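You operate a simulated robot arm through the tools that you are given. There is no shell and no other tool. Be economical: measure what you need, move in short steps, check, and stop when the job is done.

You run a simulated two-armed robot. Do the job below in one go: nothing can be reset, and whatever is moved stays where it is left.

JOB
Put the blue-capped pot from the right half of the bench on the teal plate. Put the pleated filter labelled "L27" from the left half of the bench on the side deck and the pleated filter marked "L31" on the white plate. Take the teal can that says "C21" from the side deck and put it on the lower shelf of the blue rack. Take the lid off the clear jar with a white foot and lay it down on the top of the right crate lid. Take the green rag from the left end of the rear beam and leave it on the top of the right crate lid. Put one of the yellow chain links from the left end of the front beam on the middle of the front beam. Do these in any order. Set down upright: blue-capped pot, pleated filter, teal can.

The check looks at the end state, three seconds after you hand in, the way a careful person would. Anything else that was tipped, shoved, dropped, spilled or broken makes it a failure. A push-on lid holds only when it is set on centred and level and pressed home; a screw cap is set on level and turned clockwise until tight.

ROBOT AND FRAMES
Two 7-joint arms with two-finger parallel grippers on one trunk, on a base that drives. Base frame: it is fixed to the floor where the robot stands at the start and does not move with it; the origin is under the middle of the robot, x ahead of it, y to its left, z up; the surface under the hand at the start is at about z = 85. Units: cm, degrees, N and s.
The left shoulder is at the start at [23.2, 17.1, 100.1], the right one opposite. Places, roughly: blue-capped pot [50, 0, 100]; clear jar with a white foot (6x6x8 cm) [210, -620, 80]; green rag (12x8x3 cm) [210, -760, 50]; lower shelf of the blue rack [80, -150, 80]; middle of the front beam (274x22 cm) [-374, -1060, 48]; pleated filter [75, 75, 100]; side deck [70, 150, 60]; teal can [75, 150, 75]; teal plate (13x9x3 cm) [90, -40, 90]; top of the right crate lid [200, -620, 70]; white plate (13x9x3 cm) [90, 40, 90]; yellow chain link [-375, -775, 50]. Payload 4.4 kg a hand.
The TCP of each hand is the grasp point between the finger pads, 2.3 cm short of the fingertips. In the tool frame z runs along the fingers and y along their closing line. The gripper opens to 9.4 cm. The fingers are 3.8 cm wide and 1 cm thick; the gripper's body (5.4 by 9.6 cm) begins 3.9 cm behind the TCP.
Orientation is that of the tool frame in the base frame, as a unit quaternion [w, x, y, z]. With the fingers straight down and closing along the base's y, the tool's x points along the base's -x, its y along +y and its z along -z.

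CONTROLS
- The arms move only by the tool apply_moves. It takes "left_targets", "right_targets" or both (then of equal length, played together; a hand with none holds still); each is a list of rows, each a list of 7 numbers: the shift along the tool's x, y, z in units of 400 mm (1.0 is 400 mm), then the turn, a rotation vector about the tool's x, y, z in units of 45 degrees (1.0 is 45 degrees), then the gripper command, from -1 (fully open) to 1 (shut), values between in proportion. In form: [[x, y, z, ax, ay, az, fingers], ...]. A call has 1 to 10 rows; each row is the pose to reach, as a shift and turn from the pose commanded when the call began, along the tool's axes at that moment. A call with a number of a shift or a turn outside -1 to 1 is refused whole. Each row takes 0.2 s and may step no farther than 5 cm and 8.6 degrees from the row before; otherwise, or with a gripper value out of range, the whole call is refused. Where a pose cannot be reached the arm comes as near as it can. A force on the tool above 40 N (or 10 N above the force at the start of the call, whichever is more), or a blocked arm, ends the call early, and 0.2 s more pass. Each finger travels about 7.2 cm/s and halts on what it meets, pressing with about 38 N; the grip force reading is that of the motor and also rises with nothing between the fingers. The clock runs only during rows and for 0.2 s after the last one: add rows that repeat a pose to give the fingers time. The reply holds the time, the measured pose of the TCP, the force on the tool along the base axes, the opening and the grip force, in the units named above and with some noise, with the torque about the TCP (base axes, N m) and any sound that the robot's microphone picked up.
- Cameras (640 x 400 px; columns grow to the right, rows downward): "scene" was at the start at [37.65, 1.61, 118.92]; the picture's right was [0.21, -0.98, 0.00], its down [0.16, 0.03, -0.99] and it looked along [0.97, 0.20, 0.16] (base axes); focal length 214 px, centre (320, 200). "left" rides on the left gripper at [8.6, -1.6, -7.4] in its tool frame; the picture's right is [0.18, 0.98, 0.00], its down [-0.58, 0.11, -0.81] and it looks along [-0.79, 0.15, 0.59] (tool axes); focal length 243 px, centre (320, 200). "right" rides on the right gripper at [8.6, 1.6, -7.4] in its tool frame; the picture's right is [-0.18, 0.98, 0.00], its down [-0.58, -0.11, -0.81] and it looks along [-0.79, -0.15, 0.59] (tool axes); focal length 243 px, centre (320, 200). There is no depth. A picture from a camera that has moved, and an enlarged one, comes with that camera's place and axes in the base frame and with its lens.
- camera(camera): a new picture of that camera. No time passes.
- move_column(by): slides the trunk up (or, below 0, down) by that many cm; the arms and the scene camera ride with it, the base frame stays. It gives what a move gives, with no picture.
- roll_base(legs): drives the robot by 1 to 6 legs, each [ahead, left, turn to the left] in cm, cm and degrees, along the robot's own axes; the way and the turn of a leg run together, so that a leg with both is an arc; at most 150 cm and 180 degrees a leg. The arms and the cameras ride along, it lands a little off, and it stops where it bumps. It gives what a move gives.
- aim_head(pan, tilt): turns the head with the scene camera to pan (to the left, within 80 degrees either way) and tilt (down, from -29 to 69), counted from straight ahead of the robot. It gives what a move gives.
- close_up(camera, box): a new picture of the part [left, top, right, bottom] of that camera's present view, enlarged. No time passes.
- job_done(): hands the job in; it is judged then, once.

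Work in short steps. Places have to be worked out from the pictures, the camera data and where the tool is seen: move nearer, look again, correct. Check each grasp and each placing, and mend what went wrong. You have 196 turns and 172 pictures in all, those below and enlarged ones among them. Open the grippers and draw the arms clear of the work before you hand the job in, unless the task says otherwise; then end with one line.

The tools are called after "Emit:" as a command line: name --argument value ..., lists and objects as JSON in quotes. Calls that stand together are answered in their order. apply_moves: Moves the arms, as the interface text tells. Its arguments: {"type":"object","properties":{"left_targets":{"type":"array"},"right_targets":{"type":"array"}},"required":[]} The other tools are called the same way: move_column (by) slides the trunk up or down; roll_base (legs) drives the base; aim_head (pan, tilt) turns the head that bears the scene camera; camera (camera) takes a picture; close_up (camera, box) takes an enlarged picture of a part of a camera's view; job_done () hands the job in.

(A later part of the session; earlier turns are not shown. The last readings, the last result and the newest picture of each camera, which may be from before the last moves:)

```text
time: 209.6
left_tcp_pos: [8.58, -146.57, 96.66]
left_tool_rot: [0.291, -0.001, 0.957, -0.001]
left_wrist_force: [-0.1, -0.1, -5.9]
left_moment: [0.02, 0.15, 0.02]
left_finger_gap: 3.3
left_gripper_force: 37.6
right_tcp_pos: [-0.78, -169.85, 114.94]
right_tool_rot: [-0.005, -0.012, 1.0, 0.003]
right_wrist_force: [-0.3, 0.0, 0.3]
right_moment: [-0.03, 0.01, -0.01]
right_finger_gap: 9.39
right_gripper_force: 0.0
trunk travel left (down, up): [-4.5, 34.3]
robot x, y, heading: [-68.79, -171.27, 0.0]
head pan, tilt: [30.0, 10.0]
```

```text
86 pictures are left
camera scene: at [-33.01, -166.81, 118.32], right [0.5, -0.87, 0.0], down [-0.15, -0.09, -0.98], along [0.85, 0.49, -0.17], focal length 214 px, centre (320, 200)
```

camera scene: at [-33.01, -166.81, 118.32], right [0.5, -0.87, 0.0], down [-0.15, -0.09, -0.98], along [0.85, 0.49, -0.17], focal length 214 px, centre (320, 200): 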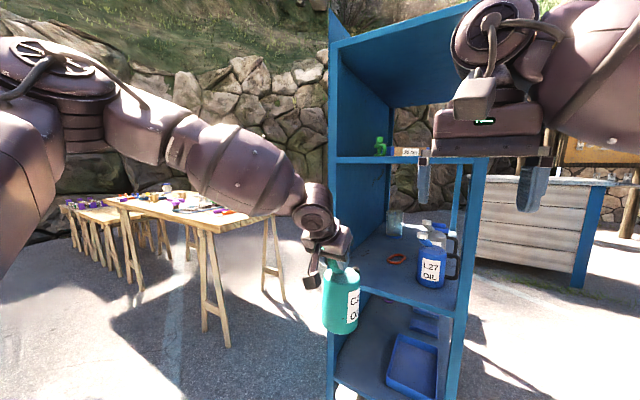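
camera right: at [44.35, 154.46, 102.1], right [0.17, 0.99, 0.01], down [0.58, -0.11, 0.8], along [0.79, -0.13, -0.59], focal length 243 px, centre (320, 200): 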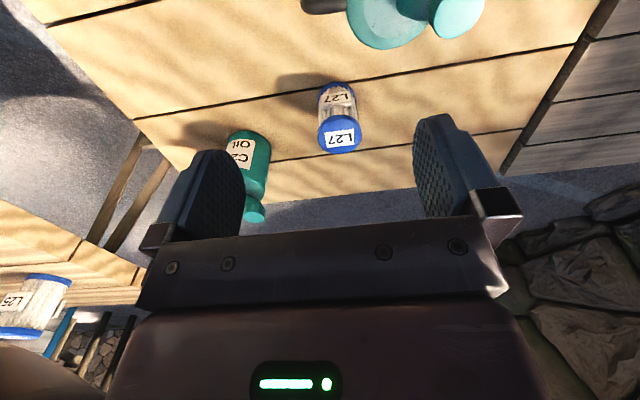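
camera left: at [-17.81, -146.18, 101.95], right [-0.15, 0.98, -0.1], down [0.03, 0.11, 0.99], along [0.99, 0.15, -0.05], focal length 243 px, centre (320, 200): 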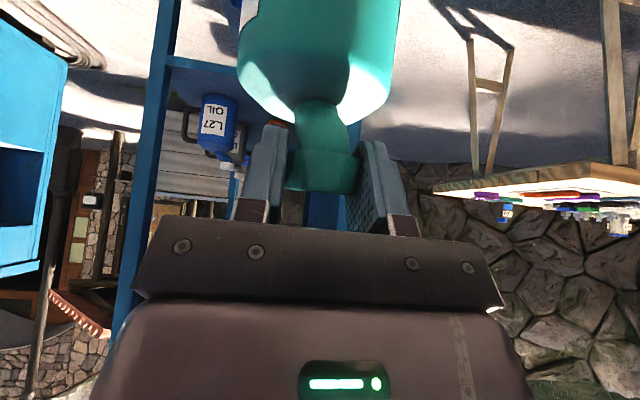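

Forearm now runs mostly forward; good. I'll pull the right hand back 16 cm so it stays clear, then drive forward 25 cm and check.

Emit:
apply_moves --right_targets '[[0.1, 0, 0, 0, 0, 0, -1], [0.2, 0, 0, 0, 0, 0, -1], [0.3, 0, 0, 0, 0, 0, -1], [0.4, 0, 0, 0, 0, 0, -1]]'

Emit:
roll_base --legs '[[25, 0, 0]]'

Emit:
camera --camera "scene"

Emit:
camera --camera "left"

```text
time: 210.6
left_tcp_pos: [8.46, -146.62, 96.61]
left_tool_rot: [0.291, -0.001, 0.957, -0.001]
left_wrist_force: [-0.5, 0.1, -5.8]
left_moment: [0.02, 0.19, -0.03]
left_finger_gap: 3.31
left_gripper_force: 37.9
right_tcp_pos: [-17.08, -170.22, 115.16]
right_tool_rot: [-0.004, -0.012, 1.0, 0.002]
right_wrist_force: [0.4, -0.1, 1.1]
right_moment: [0.0, -0.02, 0.01]
right_finger_gap: 9.39
right_gripper_force: 0.1
trunk travel left (down, up): [-4.5, 34.3]
robot x, y, heading: [-68.95, -171.48, 0.1]
head pan, tilt: [30.0, 10.0]
```

```text
time: 212.4
left_tcp_pos: [33.62, -146.42, 96.65]
left_tool_rot: [0.291, -0.001, 0.957, -0.001]
left_wrist_force: [-0.1, -0.3, -6.0]
left_moment: [0.04, 0.14, 0.01]
left_finger_gap: 3.32
left_gripper_force: 37.6
right_tcp_pos: [8.09, -170.13, 115.07]
right_tool_rot: [-0.004, -0.013, 1.0, 0.002]
right_wrist_force: [0.4, 0.2, -0.1]
right_moment: [0.04, 0.02, 0.02]
right_finger_gap: 9.4
right_gripper_force: 0.1
trunk travel left (down, up): [-4.5, 34.3]
robot x, y, heading: [-43.71, -171.19, -0.1]
head pan, tilt: [30.0, 10.0]
```

```text
85 pictures are left
camera scene: at [-7.86, -166.73, 118.32], right [0.5, -0.87, 0.0], down [-0.15, -0.09, -0.98], along [0.85, 0.49, -0.17], focal length 214 px, centre (320, 200)
```

scene: 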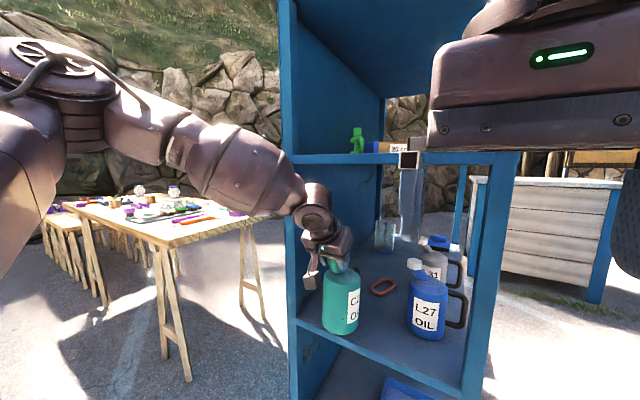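

```text
84 pictures are left
camera left: at [22.29, -148.07, 98.15], right [-0.15, 0.98, -0.1], down [0.03, 0.11, 0.99], along [0.99, 0.15, -0.05], focal length 243 px, centre (320, 200)
```

left: 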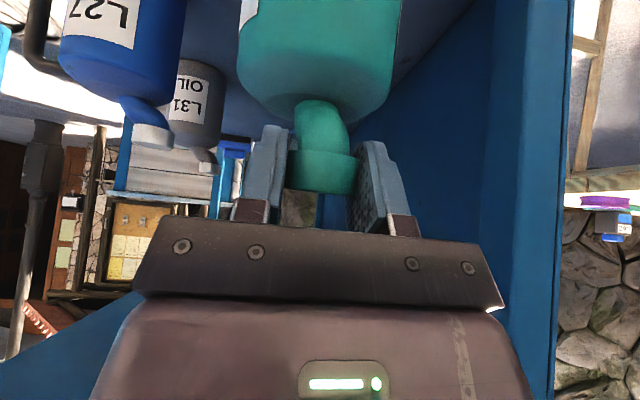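

The can is just past the shelf's front edge. Forward 8 cm more.

Emit:
roll_base --legs '[[8, 0, 0]]'

Emit:
camera --camera "scene"

```text
time: 213.5
left_tcp_pos: [41.56, -146.41, 96.77]
left_tool_rot: [0.29, -0.002, 0.957, -0.001]
left_wrist_force: [0.0, 0.5, -6.5]
left_moment: [0.07, 0.21, -0.04]
left_finger_gap: 3.33
left_gripper_force: 38.0
right_tcp_pos: [16.15, -170.07, 115.07]
right_tool_rot: [-0.004, -0.014, 1.0, 0.002]
right_wrist_force: [0.4, 0.1, -0.8]
right_moment: [-0.03, 0.0, -0.01]
right_finger_gap: 9.42
right_gripper_force: 0.1
trunk travel left (down, up): [-4.5, 34.3]
robot x, y, heading: [-35.9, -171.53, -0.1]
head pan, tilt: [30.0, 10.0]
```

```text
83 pictures are left
camera scene: at [0.08, -166.67, 118.32], right [0.5, -0.86, 0.0], down [-0.15, -0.09, -0.98], along [0.85, 0.49, -0.17], focal length 214 px, centre (320, 200)
```

scene: 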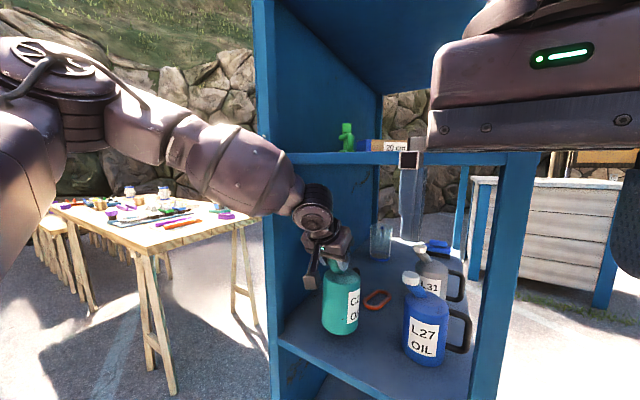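

Position good. Lower 3.6 cm, then in small steps to contact.

Emit:
apply_moves --left_targets '[[0.025, 0, 0.0375, 0, 0, 0, 1], [0.05, 0, 0.075, 0, 0, 0, 1], [0.058, 0, 0.087, 0, 0, 0, 1]]'

Emit:
close_up --camera "scene" --box '[260, 220, 460, 390]'

```text
time: 214.3
left_tcp_pos: [41.35, -146.41, 93.25]
left_tool_rot: [0.297, -0.001, 0.955, -0.002]
left_wrist_force: [-6.9, 2.8, 19.7]
left_moment: [0.09, -0.38, 0.0]
left_finger_gap: 3.31
left_gripper_force: 38.0
right_tcp_pos: [15.7, -170.15, 115.33]
right_tool_rot: [-0.001, -0.014, 1.0, 0.003]
right_wrist_force: [0.1, -0.1, -0.9]
right_moment: [-0.01, -0.05, -0.02]
right_finger_gap: 9.39
right_gripper_force: 0.1
trunk travel left (down, up): [-4.5, 34.3]
robot x, y, heading: [-36.05, -171.39, 0.5]
head pan, tilt: [30.0, 10.0]
```

```text
2.35 times, centred on (360, 305) of scene
camera zoom: at [-0.31, -166.71, 118.53], right [0.5, -0.86, 0.0], down [-0.15, -0.09, -0.99], along [0.85, 0.5, -0.17], focal length 505 px, centre (226, -47)
```

zoom: 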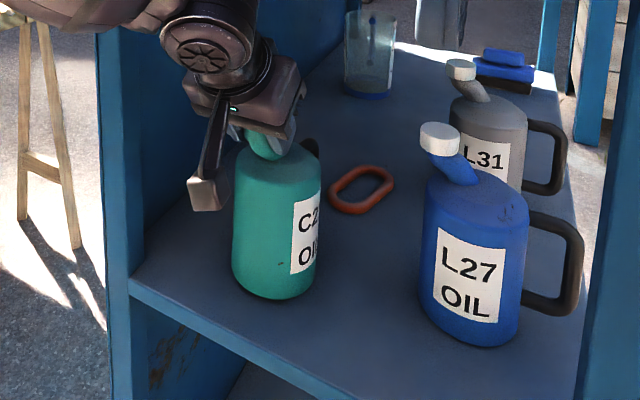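

It's on the shelf (20 N contact), level and well in from the edge. Release and back out along the tool axis.

Emit:
apply_moves --left_targets '[[-0.002, 0, -0.004, 0, 0, 0, 1], [-0.002, 0, -0.004, 0, 0, 0, 0.3], [-0.002, 0, -0.004, 0, 0, 0, -0.3], [-0.002, 0, -0.004, 0, 0, 0, -0.6], [-0.002, 0, -0.06, 0, 0, 0, -0.6], [-0.002, 0, -0.14, 0, 0, 0, -0.6], [-0.002, 0, -0.24, 0, 0, 0, -0.6]]'

Emit:
close_up --camera "scene" --box '[260, 220, 460, 390]'

```text
time: 215.9
left_tcp_pos: [36.0, -146.2, 100.45]
left_tool_rot: [0.292, -0.001, 0.957, 0.0]
left_wrist_force: [-0.1, 0.1, -0.7]
left_moment: [0.02, -0.01, -0.01]
left_finger_gap: 7.51
left_gripper_force: 0.0
right_tcp_pos: [15.89, -170.18, 115.06]
right_tool_rot: [-0.002, -0.014, 1.0, 0.002]
right_wrist_force: [0.3, -0.1, -0.3]
right_moment: [0.02, -0.03, 0.0]
right_finger_gap: 9.4
right_gripper_force: 0.1
trunk travel left (down, up): [-4.5, 34.3]
robot x, y, heading: [-35.84, -171.25, 0.1]
head pan, tilt: [30.0, 10.0]
```

```text
2.35 times, centred on (360, 305) of scene
camera zoom: at [-0.13, -166.67, 118.41], right [0.5, -0.86, 0.0], down [-0.15, -0.09, -0.98], along [0.85, 0.49, -0.17], focal length 505 px, centre (226, -47)
```

zoom: 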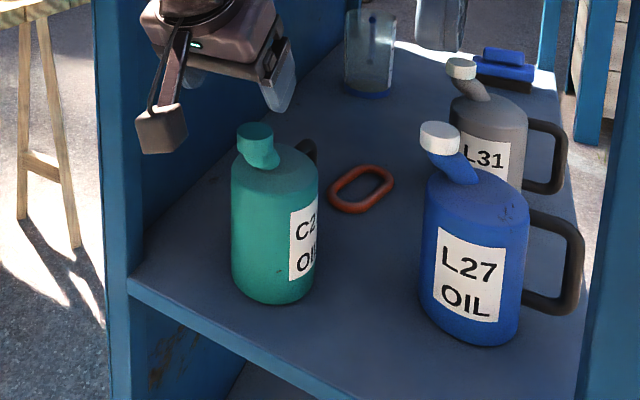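

C21 stands on the lower shelf. Next the crate area around (200, −620). I'll back out and look right for a route.

Emit:
roll_base --legs '[[-60, 0, 0], [0, 0, -85]]'

Emit:
aim_head --pan 15 --tilt 5

Emit:
camera --camera "scene"

```text
time: 222.9
left_tcp_pos: [-65.41, -241.23, 100.31]
left_tool_rot: [0.214, 0.647, 0.705, -0.198]
left_wrist_force: [-0.7, 0.1, -0.5]
left_moment: [-0.03, 0.02, 0.01]
left_finger_gap: 7.49
left_gripper_force: 0.1
right_tcp_pos: [-90.76, -223.16, 115.06]
right_tool_rot: [-0.001, 0.668, 0.744, 0.004]
right_wrist_force: [0.5, 0.3, -0.1]
right_moment: [-0.03, 0.01, 0.0]
right_finger_gap: 9.41
right_gripper_force: 0.0
trunk travel left (down, up): [-4.5, 34.3]
robot x, y, heading: [-96.25, -171.36, -85.1]
head pan, tilt: [30.0, 10.0]
```

```text
time: 223.7
left_tcp_pos: [-65.4, -241.25, 100.36]
left_tool_rot: [0.213, 0.647, 0.705, -0.197]
left_wrist_force: [0.4, -0.3, 0.5]
left_moment: [-0.02, 0.0, 0.0]
left_finger_gap: 7.51
left_gripper_force: 0.1
right_tcp_pos: [-90.84, -223.29, 115.13]
right_tool_rot: [-0.001, 0.667, 0.745, 0.004]
right_wrist_force: [0.5, 0.2, 0.0]
right_moment: [-0.02, 0.01, 0.0]
right_finger_gap: 9.36
right_gripper_force: 0.0
trunk travel left (down, up): [-4.5, 34.3]
robot x, y, heading: [-96.26, -171.35, -85.2]
head pan, tilt: [15.0, 5.0]
```

```text
80 pictures are left
camera scene: at [-90.64, -207.96, 119.15], right [-0.94, -0.34, 0.0], down [-0.03, 0.08, -1.0], along [0.34, -0.94, -0.09], focal length 214 px, centre (320, 200)
```

scene: 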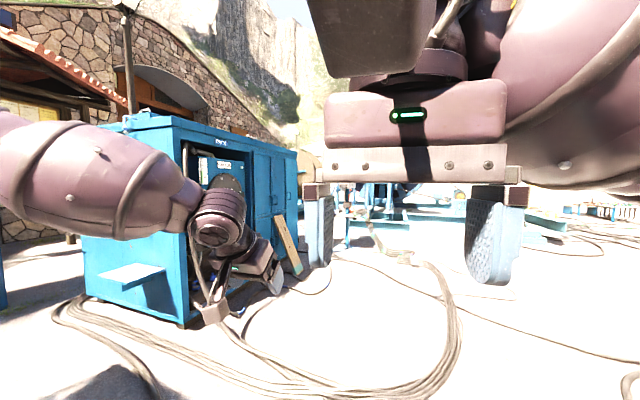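

The way along x≈−90 looks open (a blue shed lies at x>70). I'll move the right hand out of the view and drive ahead 290 cm.

Emit:
apply_moves --right_targets '[[0, -0.11, 0, 0, 0, 0, -1], [0, -0.22, 0, 0, 0, 0, -1], [0, -0.33, 0, 0, 0, 0, -1], [0, -0.44, 0, 0, 0, 0, -1], [0, -0.55, 0, 0, 0, 0, -1], [0, -0.66, 0, 0, 0, 0, -1]]'

Emit:
roll_base --legs '[[145, 0, 0], [145, 0, 0]]'

Emit:
aim_head --pan 45 --tilt 5

Emit:
camera --camera "scene"

Emit:
aim_head --pan 0 --tilt 5

Emit:
camera --camera "scene"

```text
time: 225.1
left_tcp_pos: [-65.54, -241.23, 100.47]
left_tool_rot: [0.215, 0.647, 0.704, -0.198]
left_wrist_force: [-0.8, 0.8, 0.1]
left_moment: [0.01, -0.03, 0.01]
left_finger_gap: 7.55
left_gripper_force: 0.1
right_tcp_pos: [-116.96, -225.87, 115.0]
right_tool_rot: [0.0, 0.668, 0.745, 0.004]
right_wrist_force: [-0.4, 0.0, 1.2]
right_moment: [0.01, -0.03, -0.01]
right_finger_gap: 9.4
right_gripper_force: 0.1
trunk travel left (down, up): [-4.5, 34.3]
robot x, y, heading: [-96.16, -171.3, -85.0]
head pan, tilt: [15.0, 5.0]
```

```text
time: 239.0
left_tcp_pos: [-41.98, -529.0, 100.38]
left_tool_rot: [0.212, 0.649, 0.703, -0.199]
left_wrist_force: [-0.1, -0.4, 1.2]
left_moment: [0.02, 0.0, -0.03]
left_finger_gap: 7.5
left_gripper_force: 0.1
right_tcp_pos: [-93.36, -513.39, 114.88]
right_tool_rot: [-0.001, 0.67, 0.743, 0.004]
right_wrist_force: [0.2, 0.3, -0.5]
right_moment: [0.01, -0.02, -0.02]
right_finger_gap: 9.4
right_gripper_force: 0.1
trunk travel left (down, up): [-4.5, 34.3]
robot x, y, heading: [-72.51, -459.0, -85.5]
head pan, tilt: [15.0, 5.0]
```

```text
time: 240.0
left_tcp_pos: [-41.9, -528.97, 100.33]
left_tool_rot: [0.212, 0.649, 0.703, -0.198]
left_wrist_force: [-0.4, 0.1, 0.2]
left_moment: [0.0, -0.05, 0.0]
left_finger_gap: 7.53
left_gripper_force: 0.1
right_tcp_pos: [-93.44, -513.41, 114.84]
right_tool_rot: [-0.002, 0.669, 0.743, 0.004]
right_wrist_force: [-0.1, 0.2, 0.3]
right_moment: [0.02, -0.03, -0.03]
right_finger_gap: 9.42
right_gripper_force: 0.0
trunk travel left (down, up): [-4.5, 34.3]
robot x, y, heading: [-72.49, -458.7, -85.4]
head pan, tilt: [45.0, 5.0]
```

```text
79 pictures are left
camera scene: at [-63.09, -492.81, 119.15], right [-0.65, -0.76, 0.0], down [-0.07, 0.06, -1.0], along [0.76, -0.65, -0.09], focal length 214 px, centre (320, 200)
```

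scene: 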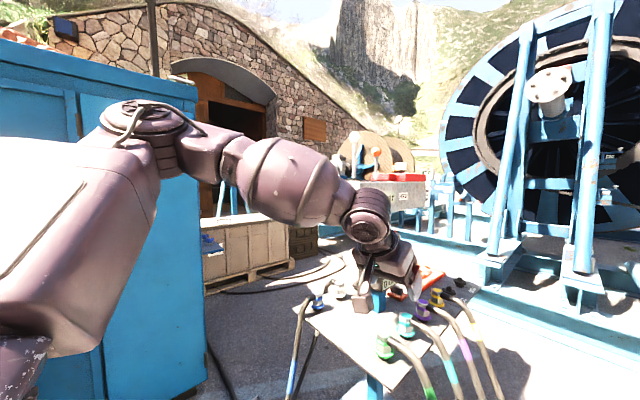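

```text
time: 241.1
left_tcp_pos: [-41.98, -528.96, 100.33]
left_tool_rot: [0.213, 0.649, 0.703, -0.199]
left_wrist_force: [0.5, -1.4, 0.4]
left_moment: [-0.02, -0.02, 0.02]
left_finger_gap: 7.53
left_gripper_force: 0.0
right_tcp_pos: [-93.24, -513.43, 114.97]
right_tool_rot: [-0.001, 0.669, 0.743, 0.004]
right_wrist_force: [-0.3, -0.5, 0.0]
right_moment: [-0.04, -0.02, 0.03]
right_finger_gap: 9.4
right_gripper_force: 0.2
trunk travel left (down, up): [-4.5, 34.3]
robot x, y, heading: [-72.46, -458.84, -85.5]
head pan, tilt: [0.0, 5.0]
```

```text
78 pictures are left
camera scene: at [-69.34, -496.0, 119.15], right [-1.0, -0.08, 0.0], down [-0.01, 0.09, -1.0], along [0.08, -0.99, -0.09], focal length 214 px, centre (320, 200)
```

scene: 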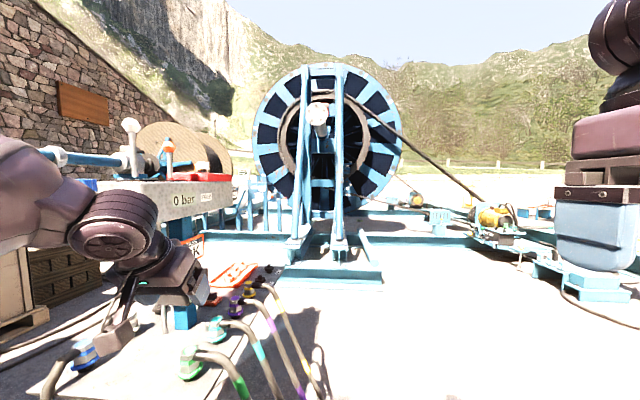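

A valve table is close ahead-left and the shed on the left; the crates are beyond. I'll zoom into both gaps before choosing a route.

Emit:
close_up --camera "scene" --box '[0, 100, 320, 300]'

Emit:
aim_head --pan 62 --tilt 15

Emit:
camera --camera "scene"

```text
2.00 times, centred on (160, 200) of scene
camera zoom: at [-69.34, -496.0, 119.15], right [-1.0, -0.08, 0.0], down [-0.01, 0.09, -1.0], along [0.08, -0.99, -0.09], focal length 429 px, centre (640, 200)
```

zoom: 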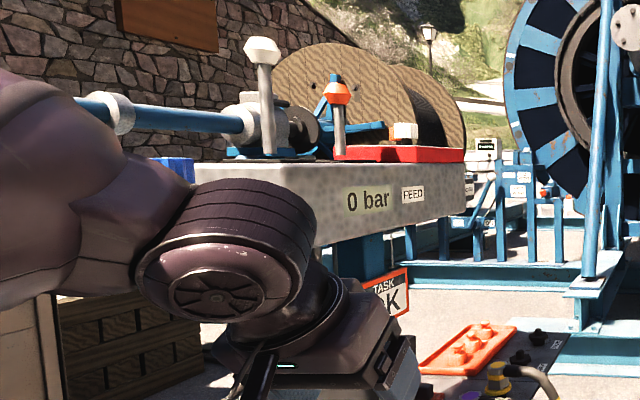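

```text
time: 242.4
left_tcp_pos: [-41.93, -528.89, 100.35]
left_tool_rot: [0.213, 0.648, 0.704, -0.198]
left_wrist_force: [-0.2, -0.6, -0.5]
left_moment: [-0.02, 0.04, -0.02]
left_finger_gap: 7.5
left_gripper_force: 0.0
right_tcp_pos: [-93.44, -513.38, 114.95]
right_tool_rot: [-0.001, 0.669, 0.743, 0.004]
right_wrist_force: [0.2, -0.1, 0.4]
right_moment: [0.02, 0.0, 0.0]
right_finger_gap: 9.38
right_gripper_force: 0.0
trunk travel left (down, up): [-4.5, 34.3]
robot x, y, heading: [-72.87, -458.54, -85.3]
head pan, tilt: [62.0, 15.0]
```

```text
76 pictures are left
camera scene: at [-61.51, -490.57, 117.53], right [-0.4, -0.92, 0.0], down [-0.24, 0.1, -0.97], along [0.89, -0.38, -0.26], focal length 214 px, centre (320, 200)
```

scene: 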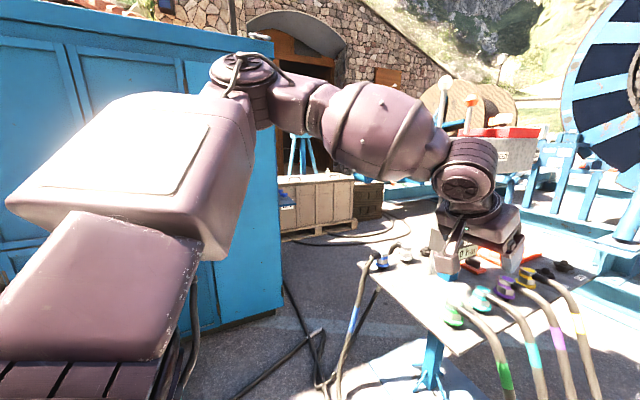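

The shed gap is too tight for the elbows. The light crate's front is at x≈184, y −545…−651. I'll try the other way: around the valve table's far side (y≈−655). Move right, then ahead, and look.

Emit:
roll_base --legs '[[0, -50, -3], [130, 0, 0]]'

Emit:
aim_head --pan 75 --tilt 12

Emit:
camera --camera "scene"

Emit:
aim_head --pan 25 --tilt 12

Emit:
camera --camera "scene"

```text
time: 253.5
left_tcp_pos: [-87.69, -662.16, 100.33]
left_tool_rot: [0.211, 0.657, 0.696, -0.2]
left_wrist_force: [0.1, -0.5, -0.4]
left_moment: [0.0, -0.04, 0.03]
left_finger_gap: 7.52
left_gripper_force: 0.1
right_tcp_pos: [-138.56, -645.41, 114.93]
right_tool_rot: [-0.001, 0.678, 0.735, 0.005]
right_wrist_force: [-0.6, -0.6, -0.2]
right_moment: [-0.02, 0.0, 0.0]
right_finger_gap: 9.39
right_gripper_force: 0.0
trunk travel left (down, up): [-4.5, 34.3]
robot x, y, heading: [-116.37, -591.03, -86.8]
head pan, tilt: [62.0, 15.0]
```

```text
time: 254.2
left_tcp_pos: [-87.54, -662.02, 100.29]
left_tool_rot: [0.21, 0.657, 0.696, -0.2]
left_wrist_force: [0.6, 0.3, 0.2]
left_moment: [-0.03, -0.01, -0.01]
left_finger_gap: 7.51
left_gripper_force: 0.1
right_tcp_pos: [-138.56, -645.32, 114.81]
right_tool_rot: [0.0, 0.678, 0.735, 0.004]
right_wrist_force: [0.3, 0.3, 0.4]
right_moment: [0.05, -0.01, 0.0]
right_finger_gap: 9.41
right_gripper_force: 0.1
trunk travel left (down, up): [-4.5, 34.3]
robot x, y, heading: [-116.3, -591.51, -86.8]
head pan, tilt: [75.0, 12.0]
```

```text
75 pictures are left
camera scene: at [-105.55, -621.28, 118.02], right [-0.2, -0.98, 0.0], down [-0.2, 0.04, -0.98], along [0.96, -0.2, -0.21], focal length 214 px, centre (320, 200)
```

scene: 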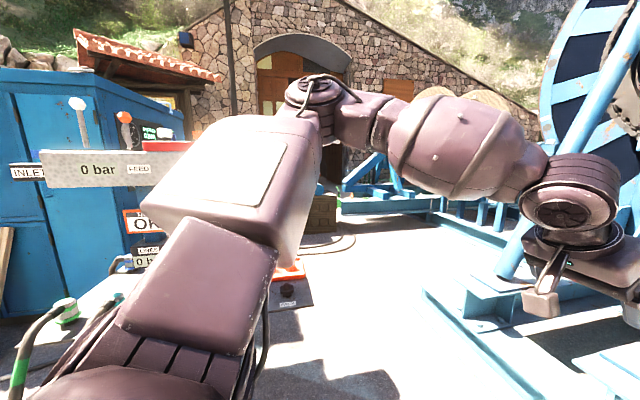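

```text
time: 255.4
left_tcp_pos: [-87.7, -662.16, 100.26]
left_tool_rot: [0.211, 0.656, 0.696, -0.2]
left_wrist_force: [-0.1, -0.7, 0.5]
left_moment: [0.03, -0.04, -0.01]
left_finger_gap: 7.51
left_gripper_force: 0.1
right_tcp_pos: [-138.58, -645.27, 114.83]
right_tool_rot: [-0.001, 0.678, 0.735, 0.004]
right_wrist_force: [0.8, 0.3, 0.0]
right_moment: [0.02, 0.01, 0.0]
right_finger_gap: 9.42
right_gripper_force: 0.0
trunk travel left (down, up): [-4.5, 34.3]
robot x, y, heading: [-116.84, -591.69, -86.7]
head pan, tilt: [25.0, 12.0]
```

```text
74 pictures are left
camera scene: at [-110.26, -627.59, 118.02], right [-0.88, -0.47, 0.0], down [-0.1, 0.18, -0.98], along [0.46, -0.86, -0.21], focal length 214 px, centre (320, 200)
```

scene: 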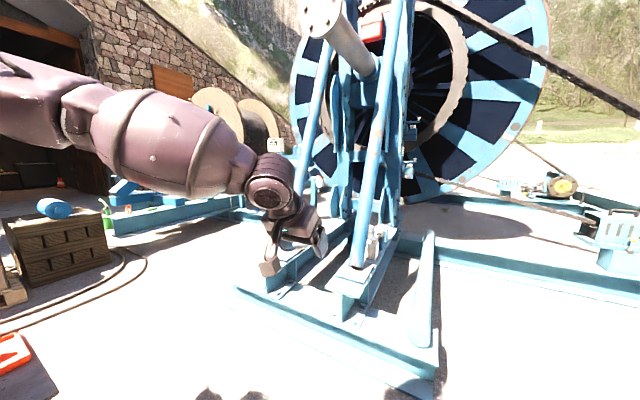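

There's a 140 cm corridor between the valve table and the reel frame. Go ahead to y≈−665, turn to face +x, drive 130 cm and look at the crates.

Emit:
roll_base --legs '[[73, 0, 0], [0, 0, 87], [130, 0, 0]]'

Emit:
aim_head --pan 10 --tilt 15

Emit:
camera --camera "scene"

```text
time: 269.1
left_tcp_pos: [87.45, -639.96, 100.25]
left_tool_rot: [0.291, -0.003, 0.957, 0.0]
left_wrist_force: [0.0, 1.0, -0.1]
left_moment: [-0.03, 0.03, 0.03]
left_finger_gap: 7.51
left_gripper_force: 0.0
right_tcp_pos: [68.2, -690.13, 114.82]
right_tool_rot: [-0.003, -0.016, 1.0, 0.003]
right_wrist_force: [-0.6, -0.4, -0.4]
right_moment: [-0.01, -0.02, 0.01]
right_finger_gap: 9.42
right_gripper_force: 0.1
trunk travel left (down, up): [-4.5, 34.3]
robot x, y, heading: [15.65, -665.25, 0.5]
head pan, tilt: [25.0, 12.0]
```

```text
time: 269.9
left_tcp_pos: [87.52, -640.0, 100.21]
left_tool_rot: [0.291, -0.003, 0.957, 0.0]
left_wrist_force: [-0.1, 0.6, 0.6]
left_moment: [0.0, -0.01, -0.03]
left_finger_gap: 7.52
left_gripper_force: 0.0
right_tcp_pos: [68.25, -690.1, 114.84]
right_tool_rot: [-0.004, -0.016, 1.0, 0.003]
right_wrist_force: [-0.2, -1.2, 0.3]
right_moment: [-0.01, 0.01, 0.0]
right_finger_gap: 9.42
right_gripper_force: 0.0
trunk travel left (down, up): [-4.5, 34.3]
robot x, y, heading: [15.7, -665.15, 0.5]
head pan, tilt: [10.0, 15.0]
```

```text
73 pictures are left
camera scene: at [52.55, -663.47, 117.54], right [0.18, -0.98, 0.0], down [-0.25, -0.05, -0.97], along [0.95, 0.17, -0.26], focal length 214 px, centre (320, 200)
```

scene: 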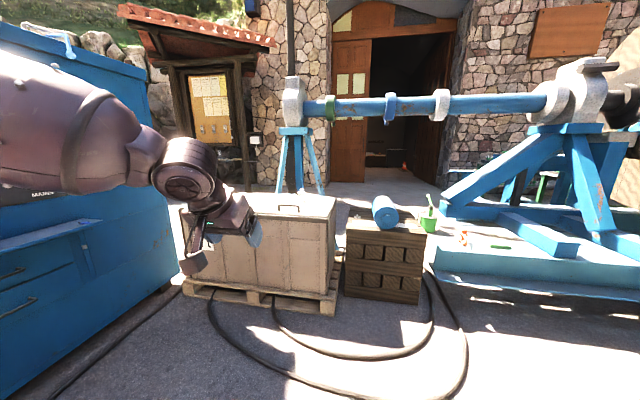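

Emit:
close_up --camera "scene" --box '[180, 160, 540, 310]'

```text
1.78 times, centred on (360, 235) of scene
camera zoom: at [52.55, -663.47, 117.54], right [0.18, -0.98, 0.0], down [-0.25, -0.05, -0.97], along [0.95, 0.17, -0.26], focal length 381 px, centre (249, 138)
```

zoom: 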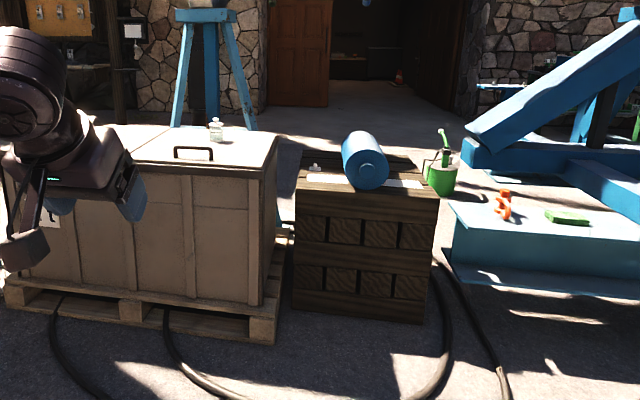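

The light crate's lid (z≈70) carries the jar at about (214, −620); the green rag is on the blue beam at about (206, −759). Drive up to the crate so the jar is in the right hand's zone.

Emit:
roll_base --legs '[[60, 0, 0], [55, 63, 0]]'

Emit:
aim_head --pan -15 --tilt 30

Emit:
camera --camera "scene"

Emit:
camera --camera "right"

```text
time: 279.0
left_tcp_pos: [201.28, -574.81, 100.38]
left_tool_rot: [0.291, -0.003, 0.957, -0.001]
left_wrist_force: [-0.4, 0.6, 0.1]
left_moment: [0.0, 0.0, 0.01]
left_finger_gap: 7.51
left_gripper_force: 0.0
right_tcp_pos: [181.97, -624.88, 114.84]
right_tool_rot: [-0.003, -0.016, 1.0, 0.002]
right_wrist_force: [-0.2, 0.2, 0.1]
right_moment: [-0.02, 0.0, 0.01]
right_finger_gap: 9.39
right_gripper_force: 0.1
trunk travel left (down, up): [-4.5, 34.3]
robot x, y, heading: [129.35, -599.97, 0.9]
head pan, tilt: [10.0, 15.0]
```

```text
time: 279.9
left_tcp_pos: [201.26, -574.73, 100.4]
left_tool_rot: [0.291, -0.004, 0.957, 0.001]
left_wrist_force: [-0.8, 0.6, 0.6]
left_moment: [0.01, 0.02, -0.03]
left_finger_gap: 7.52
left_gripper_force: 0.0
right_tcp_pos: [181.96, -624.92, 114.88]
right_tool_rot: [-0.002, -0.017, 1.0, 0.001]
right_wrist_force: [0.0, 0.6, 0.1]
right_moment: [-0.01, 0.02, -0.02]
right_finger_gap: 9.39
right_gripper_force: 0.0
trunk travel left (down, up): [-4.5, 34.3]
robot x, y, heading: [129.33, -600.29, 0.3]
head pan, tilt: [-15.0, 30.0]
```

```text
71 pictures are left
camera scene: at [165.91, -602.32, 115.12], right [-0.25, -0.97, 0.0], down [-0.48, 0.13, -0.87], along [0.84, -0.22, -0.5], focal length 214 px, centre (320, 200)
```

scene: 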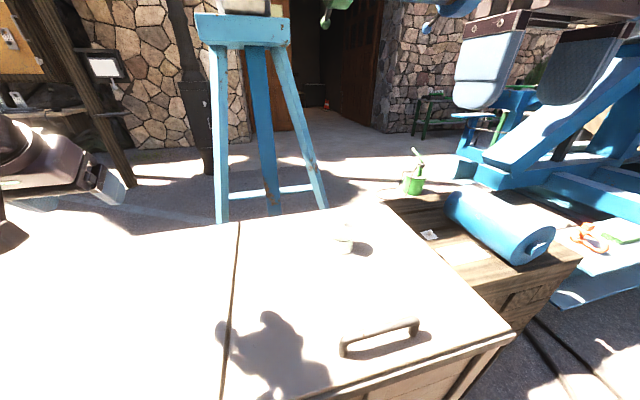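

```text
70 pictures are left
camera right: at [173.45, -623.67, 122.4], right [0.15, 0.99, 0.0], down [0.59, -0.09, 0.8], along [0.79, -0.12, -0.6], focal length 243 px, centre (320, 200)
```

right: 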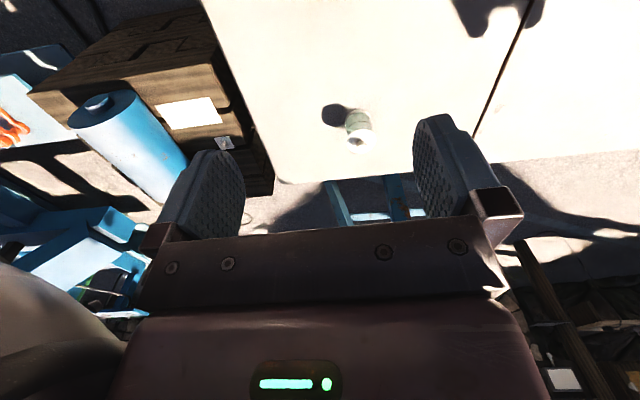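

Emit:
close_up --camera "scene" --box '[310, 205, 390, 265]'

Emit:
close_up --camera "right" --box '[310, 90, 410, 160]'

```text
6.67 times, centred on (350, 235) of scene
camera zoom: at [165.91, -602.32, 115.12], right [-0.25, -0.97, 0.0], down [-0.48, 0.13, -0.87], along [0.84, -0.22, -0.5], focal length 1430 px, centre (120, -33)
```

zoom: 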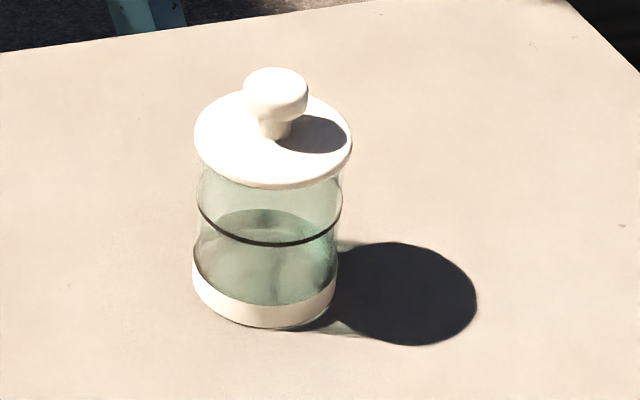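

```text
5.71 times, centred on (360, 125) of right
camera zoom: at [173.45, -623.67, 122.4], right [0.15, 0.99, 0.0], down [0.59, -0.09, 0.8], along [0.79, -0.12, -0.6], focal length 1386 px, centre (91, 629)
```

zoom: 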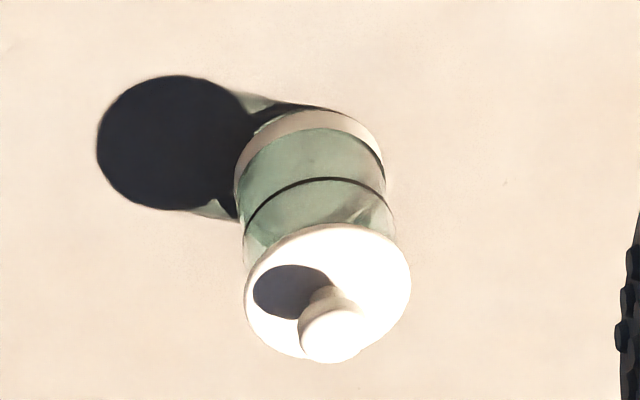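

The jar has a plain lid with a knob: jar at (210.7, −620.2), knob top z≈81. Bring the right hand above it.

Emit:
apply_moves --right_targets '[[-0.09, 0.012, 0.05, 0, 0, 0, -1], [-0.18, 0.023, 0.12, 0, 0, 0, -1], [-0.27, 0.035, 0.19, 0, 0, 0, -1], [-0.36, 0.046, 0.26, 0, 0, 0, -1], [-0.45, 0.058, 0.34, 0, 0, 0, -1], [-0.54, 0.069, 0.42, 0, 0, 0, -1], [-0.63, 0.081, 0.5, 0, 0, 0, -1], [-0.7215, 0.0925, 0.57, 0, 0, 0, -1], [-0.7215, 0.0925, 0.622, 0, 0, 0, -1]]'

Emit:
camera --camera "right"

Emit:
camera --camera "scene"

```text
time: 281.9
left_tcp_pos: [201.3, -574.86, 100.35]
left_tool_rot: [0.291, -0.004, 0.957, 0.001]
left_wrist_force: [0.1, -0.4, 0.5]
left_moment: [-0.02, -0.01, -0.01]
left_finger_gap: 7.51
left_gripper_force: 0.0
right_tcp_pos: [210.64, -620.47, 89.9]
right_tool_rot: [-0.004, -0.017, 1.0, 0.002]
right_wrist_force: [-0.3, -0.1, 0.1]
right_moment: [0.01, 0.0, 0.0]
right_finger_gap: 9.38
right_gripper_force: 0.1
trunk travel left (down, up): [-4.5, 34.3]
robot x, y, heading: [129.08, -600.11, 0.3]
head pan, tilt: [-15.0, 30.0]
```

```text
67 pictures are left
camera right: at [201.94, -619.13, 97.41], right [0.15, 0.99, 0.0], down [0.59, -0.09, 0.8], along [0.79, -0.12, -0.6], focal length 243 px, centre (320, 200)
```

right: 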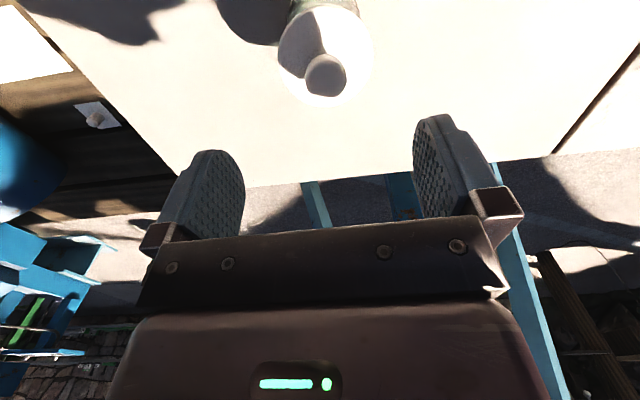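

```text
66 pictures are left
camera scene: at [165.91, -602.36, 115.11], right [-0.25, -0.97, 0.0], down [-0.48, 0.13, -0.87], along [0.84, -0.22, -0.5], focal length 214 px, centre (320, 200)
```

scene: 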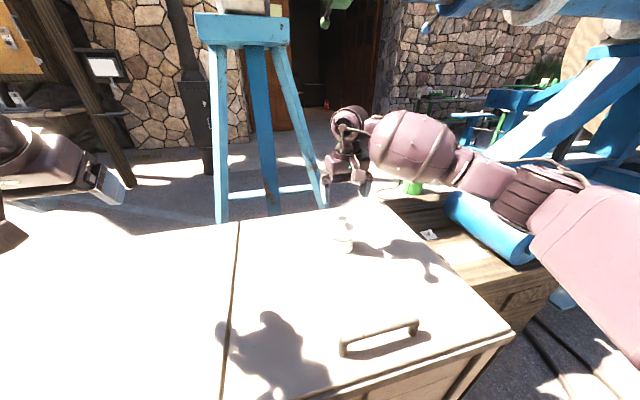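

Knob at about (210, −620). Correct slightly and lower so the pads' lower part straddles the knob.

Emit:
apply_moves --right_targets '[[0.015, 0.0125, 0.1, 0, 0, 0, -1], [0.015, 0.0125, 0.18, 0, 0, 0, -1], [0.015, 0.0125, 0.208, 0, 0, 0, -1], [0.015, 0.0125, 0.208, 0, 0, 0, -1]]'

Emit:
close_up --camera "scene" --box '[290, 170, 410, 270]'

Emit:
close_up --camera "right" --box '[200, 80, 460, 240]'

```text
time: 282.9
left_tcp_pos: [201.17, -574.89, 100.36]
left_tool_rot: [0.291, -0.004, 0.957, 0.0]
left_wrist_force: [0.6, -0.1, -0.7]
left_moment: [-0.01, 0.0, 0.02]
left_finger_gap: 7.52
left_gripper_force: 0.0
right_tcp_pos: [210.01, -619.69, 81.54]
right_tool_rot: [-0.004, -0.017, 1.0, 0.002]
right_wrist_force: [0.0, 0.6, -0.6]
right_moment: [0.01, 0.06, 0.0]
right_finger_gap: 9.4
right_gripper_force: 0.0
trunk travel left (down, up): [-4.5, 34.3]
robot x, y, heading: [129.47, -600.19, 0.6]
head pan, tilt: [-15.0, 30.0]
```

```text
4.00 times, centred on (350, 220) of scene
camera zoom: at [165.89, -602.33, 115.12], right [-0.25, -0.97, 0.0], down [-0.48, 0.13, -0.87], along [0.84, -0.22, -0.5], focal length 858 px, centre (200, 120)
```

zoom: 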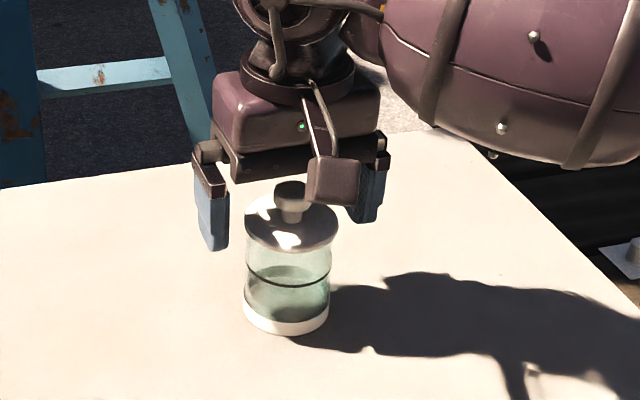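

```text
2.46 times, centred on (330, 160) of right
camera zoom: at [201.36, -618.48, 88.97], right [0.15, 0.99, 0.0], down [0.59, -0.09, 0.8], along [0.79, -0.12, -0.6], focal length 597 px, centre (295, 298)
```

zoom: 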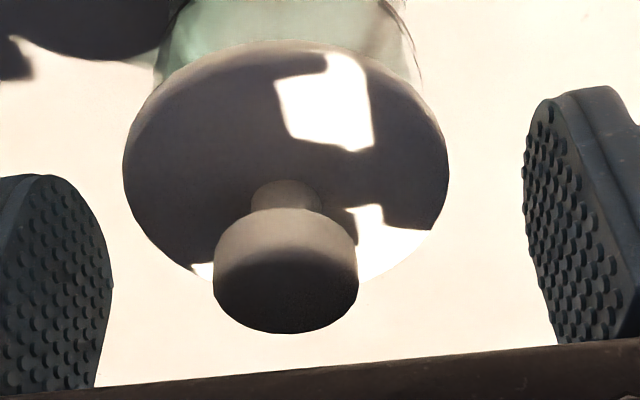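

Knob head is at z≈81.8, lid plane ≈78.3; fingertips clear the lid. Raise 0.3, close on the knob, then pull up gently 2 cm.

Emit:
apply_moves --right_targets '[[0, -0.004, -0.008, 0, 0, 0, -0.2], [0, -0.004, -0.008, 0, 0, 0, 0.5], [0, -0.004, -0.008, 0, 0, 0, 1], [0, -0.004, -0.008, 0, 0, 0, 1], [0, -0.004, -0.008, 0, 0, 0, 1]]'

Emit:
apply_moves --right_targets '[[0, 0, -0.01, 0, 0, 0, 1], [0, 0, -0.02, 0, 0, 0, 1], [0, 0, -0.035, 0, 0, 0, 1], [0, 0, -0.05, 0, 0, 0, 1]]'

Emit:
close_up --camera "scene" --box '[290, 170, 410, 270]'

```text
time: 284.1
left_tcp_pos: [201.18, -574.79, 100.3]
left_tool_rot: [0.291, -0.003, 0.957, 0.0]
left_wrist_force: [0.8, -0.6, 0.0]
left_moment: [-0.03, 0.0, -0.04]
left_finger_gap: 7.52
left_gripper_force: 0.1
right_tcp_pos: [209.88, -619.95, 81.75]
right_tool_rot: [-0.003, -0.016, 1.0, 0.003]
right_wrist_force: [0.4, 0.0, 0.6]
right_moment: [0.01, 0.0, -0.01]
right_finger_gap: 6.02
right_gripper_force: 38.4
trunk travel left (down, up): [-4.5, 34.3]
robot x, y, heading: [129.19, -600.37, 0.2]
head pan, tilt: [-15.0, 30.0]
heard: snap
```

```text
time: 285.1
left_tcp_pos: [201.18, -574.64, 100.31]
left_tool_rot: [0.291, -0.004, 0.957, 0.0]
left_wrist_force: [-0.3, -0.4, 0.2]
left_moment: [0.02, 0.0, -0.04]
left_finger_gap: 7.54
left_gripper_force: 0.0
right_tcp_pos: [209.92, -619.95, 83.83]
right_tool_rot: [-0.003, -0.016, 1.0, 0.003]
right_wrist_force: [-0.5, 0.8, 0.5]
right_moment: [0.05, -0.01, -0.05]
right_finger_gap: 6.03
right_gripper_force: 38.3
trunk travel left (down, up): [-4.5, 34.3]
robot x, y, heading: [128.81, -600.04, 0.8]
head pan, tilt: [-15.0, 30.0]
```

```text
4.00 times, centred on (350, 220) of scene
camera zoom: at [165.89, -602.33, 115.12], right [-0.25, -0.97, 0.0], down [-0.48, 0.13, -0.87], along [0.84, -0.22, -0.5], focal length 858 px, centre (200, 120)
```

zoom: 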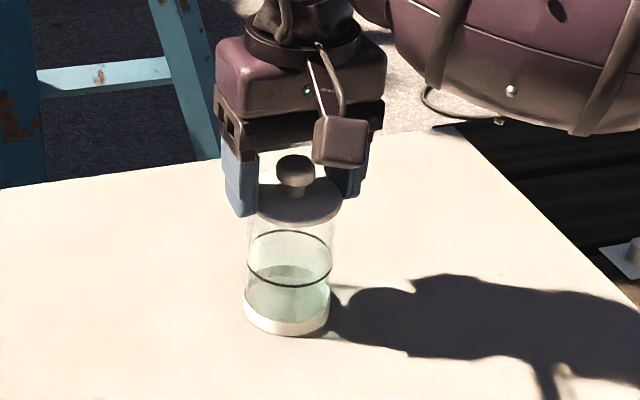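

The fingers caught the lid's rim and it snapped off; the jar stays put. Lift clear, carry the lid to about (202, −634) on the crate lid and lower.

Emit:
apply_moves --right_targets '[[0, 0, -0.08, 0, 0, 0, 1], [0.05, -0.08, -0.12, 0, 0, 0, 1], [0.1, -0.17, -0.12, 0, 0, 0, 1], [0.16, -0.26, -0.12, 0, 0, 0, 1], [0.212, -0.343, -0.12, 0, 0, 0, 1], [0.212, -0.343, -0.02, 0, 0, 0, 1], [0.212, -0.343, 0.08, 0, 0, 0, 1], [0.212, -0.343, 0.15, 0, 0, 0, 1], [0.212, -0.343, 0.175, 0, 0, 0, 1]]'

Emit:
close_up --camera "scene" --box '[290, 170, 450, 290]'

```text
time: 287.1
left_tcp_pos: [201.2, -574.8, 100.32]
left_tool_rot: [0.291, -0.004, 0.957, 0.0]
left_wrist_force: [0.4, -0.1, -0.4]
left_moment: [0.01, -0.01, -0.02]
left_finger_gap: 7.53
left_gripper_force: 0.0
right_tcp_pos: [201.96, -633.88, 76.66]
right_tool_rot: [-0.004, -0.017, 1.0, 0.003]
right_wrist_force: [0.1, -0.3, -0.5]
right_moment: [-0.04, 0.03, 0.01]
right_finger_gap: 6.02
right_gripper_force: 38.2
trunk travel left (down, up): [-4.5, 34.3]
robot x, y, heading: [129.3, -600.18, 0.5]
head pan, tilt: [-15.0, 30.0]
```

```text
3.33 times, centred on (370, 230) of scene
camera zoom: at [165.9, -602.33, 115.12], right [-0.25, -0.97, 0.0], down [-0.48, 0.13, -0.87], along [0.84, -0.22, -0.5], focal length 715 px, centre (153, 100)
```

zoom: 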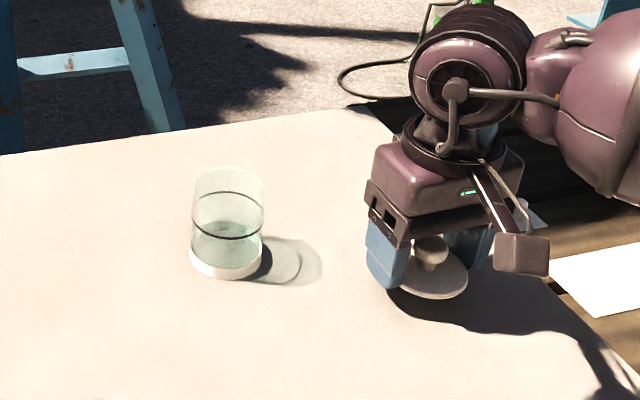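

Jar undisturbed. Lower the lid the last few cm in small steps.

Emit:
apply_moves --right_targets '[[0, 0, 0.02, 0, 0, 0, 1], [0, 0, 0.035, 0, 0, 0, 1], [0, 0, 0.045, 0, 0, 0, 1], [0, 0, 0.052, 0, 0, 0, 1]]'

Emit:
close_up --camera "scene" --box '[350, 200, 450, 280]'

```text
time: 288.1
left_tcp_pos: [201.16, -574.7, 100.35]
left_tool_rot: [0.292, -0.004, 0.957, 0.0]
left_wrist_force: [0.2, -0.6, -0.1]
left_moment: [-0.01, -0.02, 0.02]
left_finger_gap: 7.53
left_gripper_force: 0.2
right_tcp_pos: [201.91, -633.94, 74.83]
right_tool_rot: [-0.002, -0.016, 1.0, 0.002]
right_wrist_force: [1.0, -0.1, 7.4]
right_moment: [-0.27, -0.17, 0.04]
right_finger_gap: 6.04
right_gripper_force: 38.3
trunk travel left (down, up): [-4.5, 34.3]
robot x, y, heading: [129.13, -600.26, 0.5]
head pan, tilt: [-15.0, 30.0]
```

```text
5.00 times, centred on (400, 240) of scene
camera zoom: at [165.83, -602.3, 115.17], right [-0.25, -0.97, 0.0], down [-0.48, 0.13, -0.87], along [0.84, -0.22, -0.5], focal length 1072 px, centre (-80, 0)
```

zoom: 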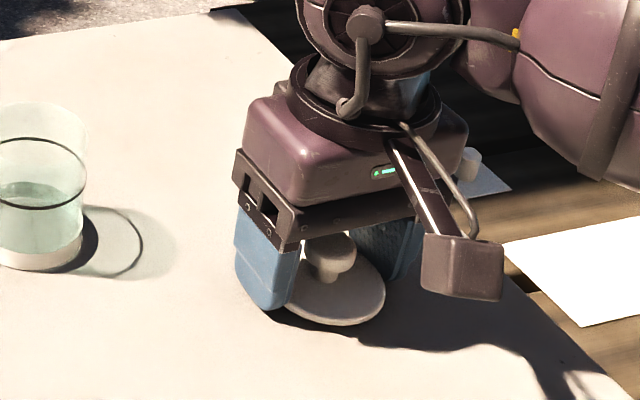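

Contact (7 N). Release and lift.

Emit:
apply_moves --right_targets '[[0, 0, 0, 0, 0, 0, 0.1], [0, 0, 0, 0, 0, 0, -0.8], [0, 0, 0, 0, 0, 0, -1], [0, 0, -0.08, 0, 0, 0, -1], [0, 0, -0.19, 0, 0, 0, -1], [0, 0, -0.3, 0, 0, 0, -1], [0, 0, -0.42, 0, 0, 0, -1], [0, 0, -0.54, 0, 0, 0, -1], [0.06, 0, -0.64, 0, 0, 0, -1], [0.16, 0, -0.7, 0, 0, 0, -1]]'

Emit:
camera --camera "scene"

Emit:
aim_head --pan -60 --tilt 20

Emit:
camera --camera "scene"

```text
time: 290.2
left_tcp_pos: [201.1, -574.79, 100.55]
left_tool_rot: [0.292, -0.004, 0.957, 0.0]
left_wrist_force: [-0.1, 0.1, -0.4]
left_moment: [0.01, 0.02, -0.01]
left_finger_gap: 7.52
left_gripper_force: 0.0
right_tcp_pos: [195.84, -634.24, 102.97]
right_tool_rot: [-0.002, -0.017, 1.0, 0.003]
right_wrist_force: [-0.6, -0.3, 0.7]
right_moment: [0.0, -0.02, 0.03]
right_finger_gap: 9.4
right_gripper_force: 0.0
trunk travel left (down, up): [-4.5, 34.3]
robot x, y, heading: [129.38, -600.2, 0.5]
head pan, tilt: [-15.0, 30.0]
```

```text
60 pictures are left
camera scene: at [165.79, -602.34, 115.17], right [-0.25, -0.97, 0.0], down [-0.48, 0.13, -0.87], along [0.84, -0.22, -0.5], focal length 214 px, centre (320, 200)
```

scene: 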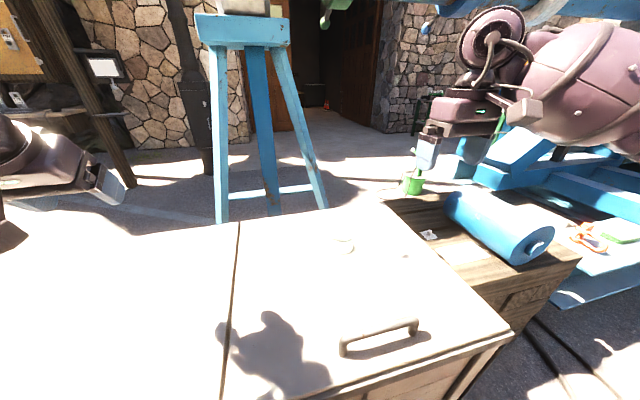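

```text
time: 291.4
left_tcp_pos: [201.19, -574.75, 100.34]
left_tool_rot: [0.291, -0.004, 0.957, 0.0]
left_wrist_force: [-0.4, 0.1, -0.5]
left_moment: [-0.02, 0.0, -0.01]
left_finger_gap: 7.51
left_gripper_force: 0.0
right_tcp_pos: [195.95, -634.23, 102.87]
right_tool_rot: [-0.003, -0.016, 1.0, 0.003]
right_wrist_force: [-0.3, 0.2, 0.6]
right_moment: [0.0, 0.0, -0.04]
right_finger_gap: 9.42
right_gripper_force: 0.0
trunk travel left (down, up): [-4.5, 34.3]
robot x, y, heading: [128.94, -600.31, 0.5]
head pan, tilt: [-60.0, 20.0]
```

```text
59 pictures are left
camera scene: at [161.88, -608.08, 116.72], right [-0.86, -0.51, 0.0], down [-0.17, 0.29, -0.94], along [0.48, -0.81, -0.34], focal length 214 px, centre (320, 200)
```

scene: 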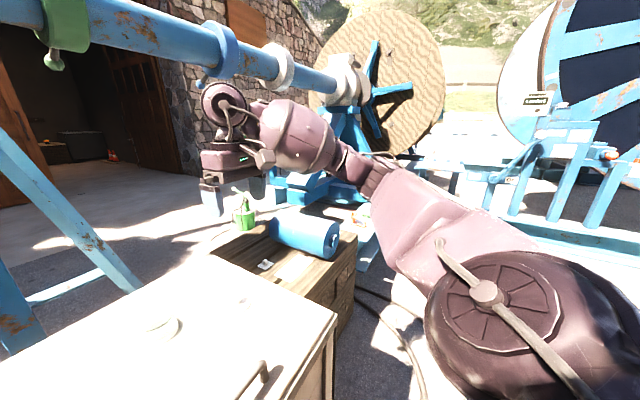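

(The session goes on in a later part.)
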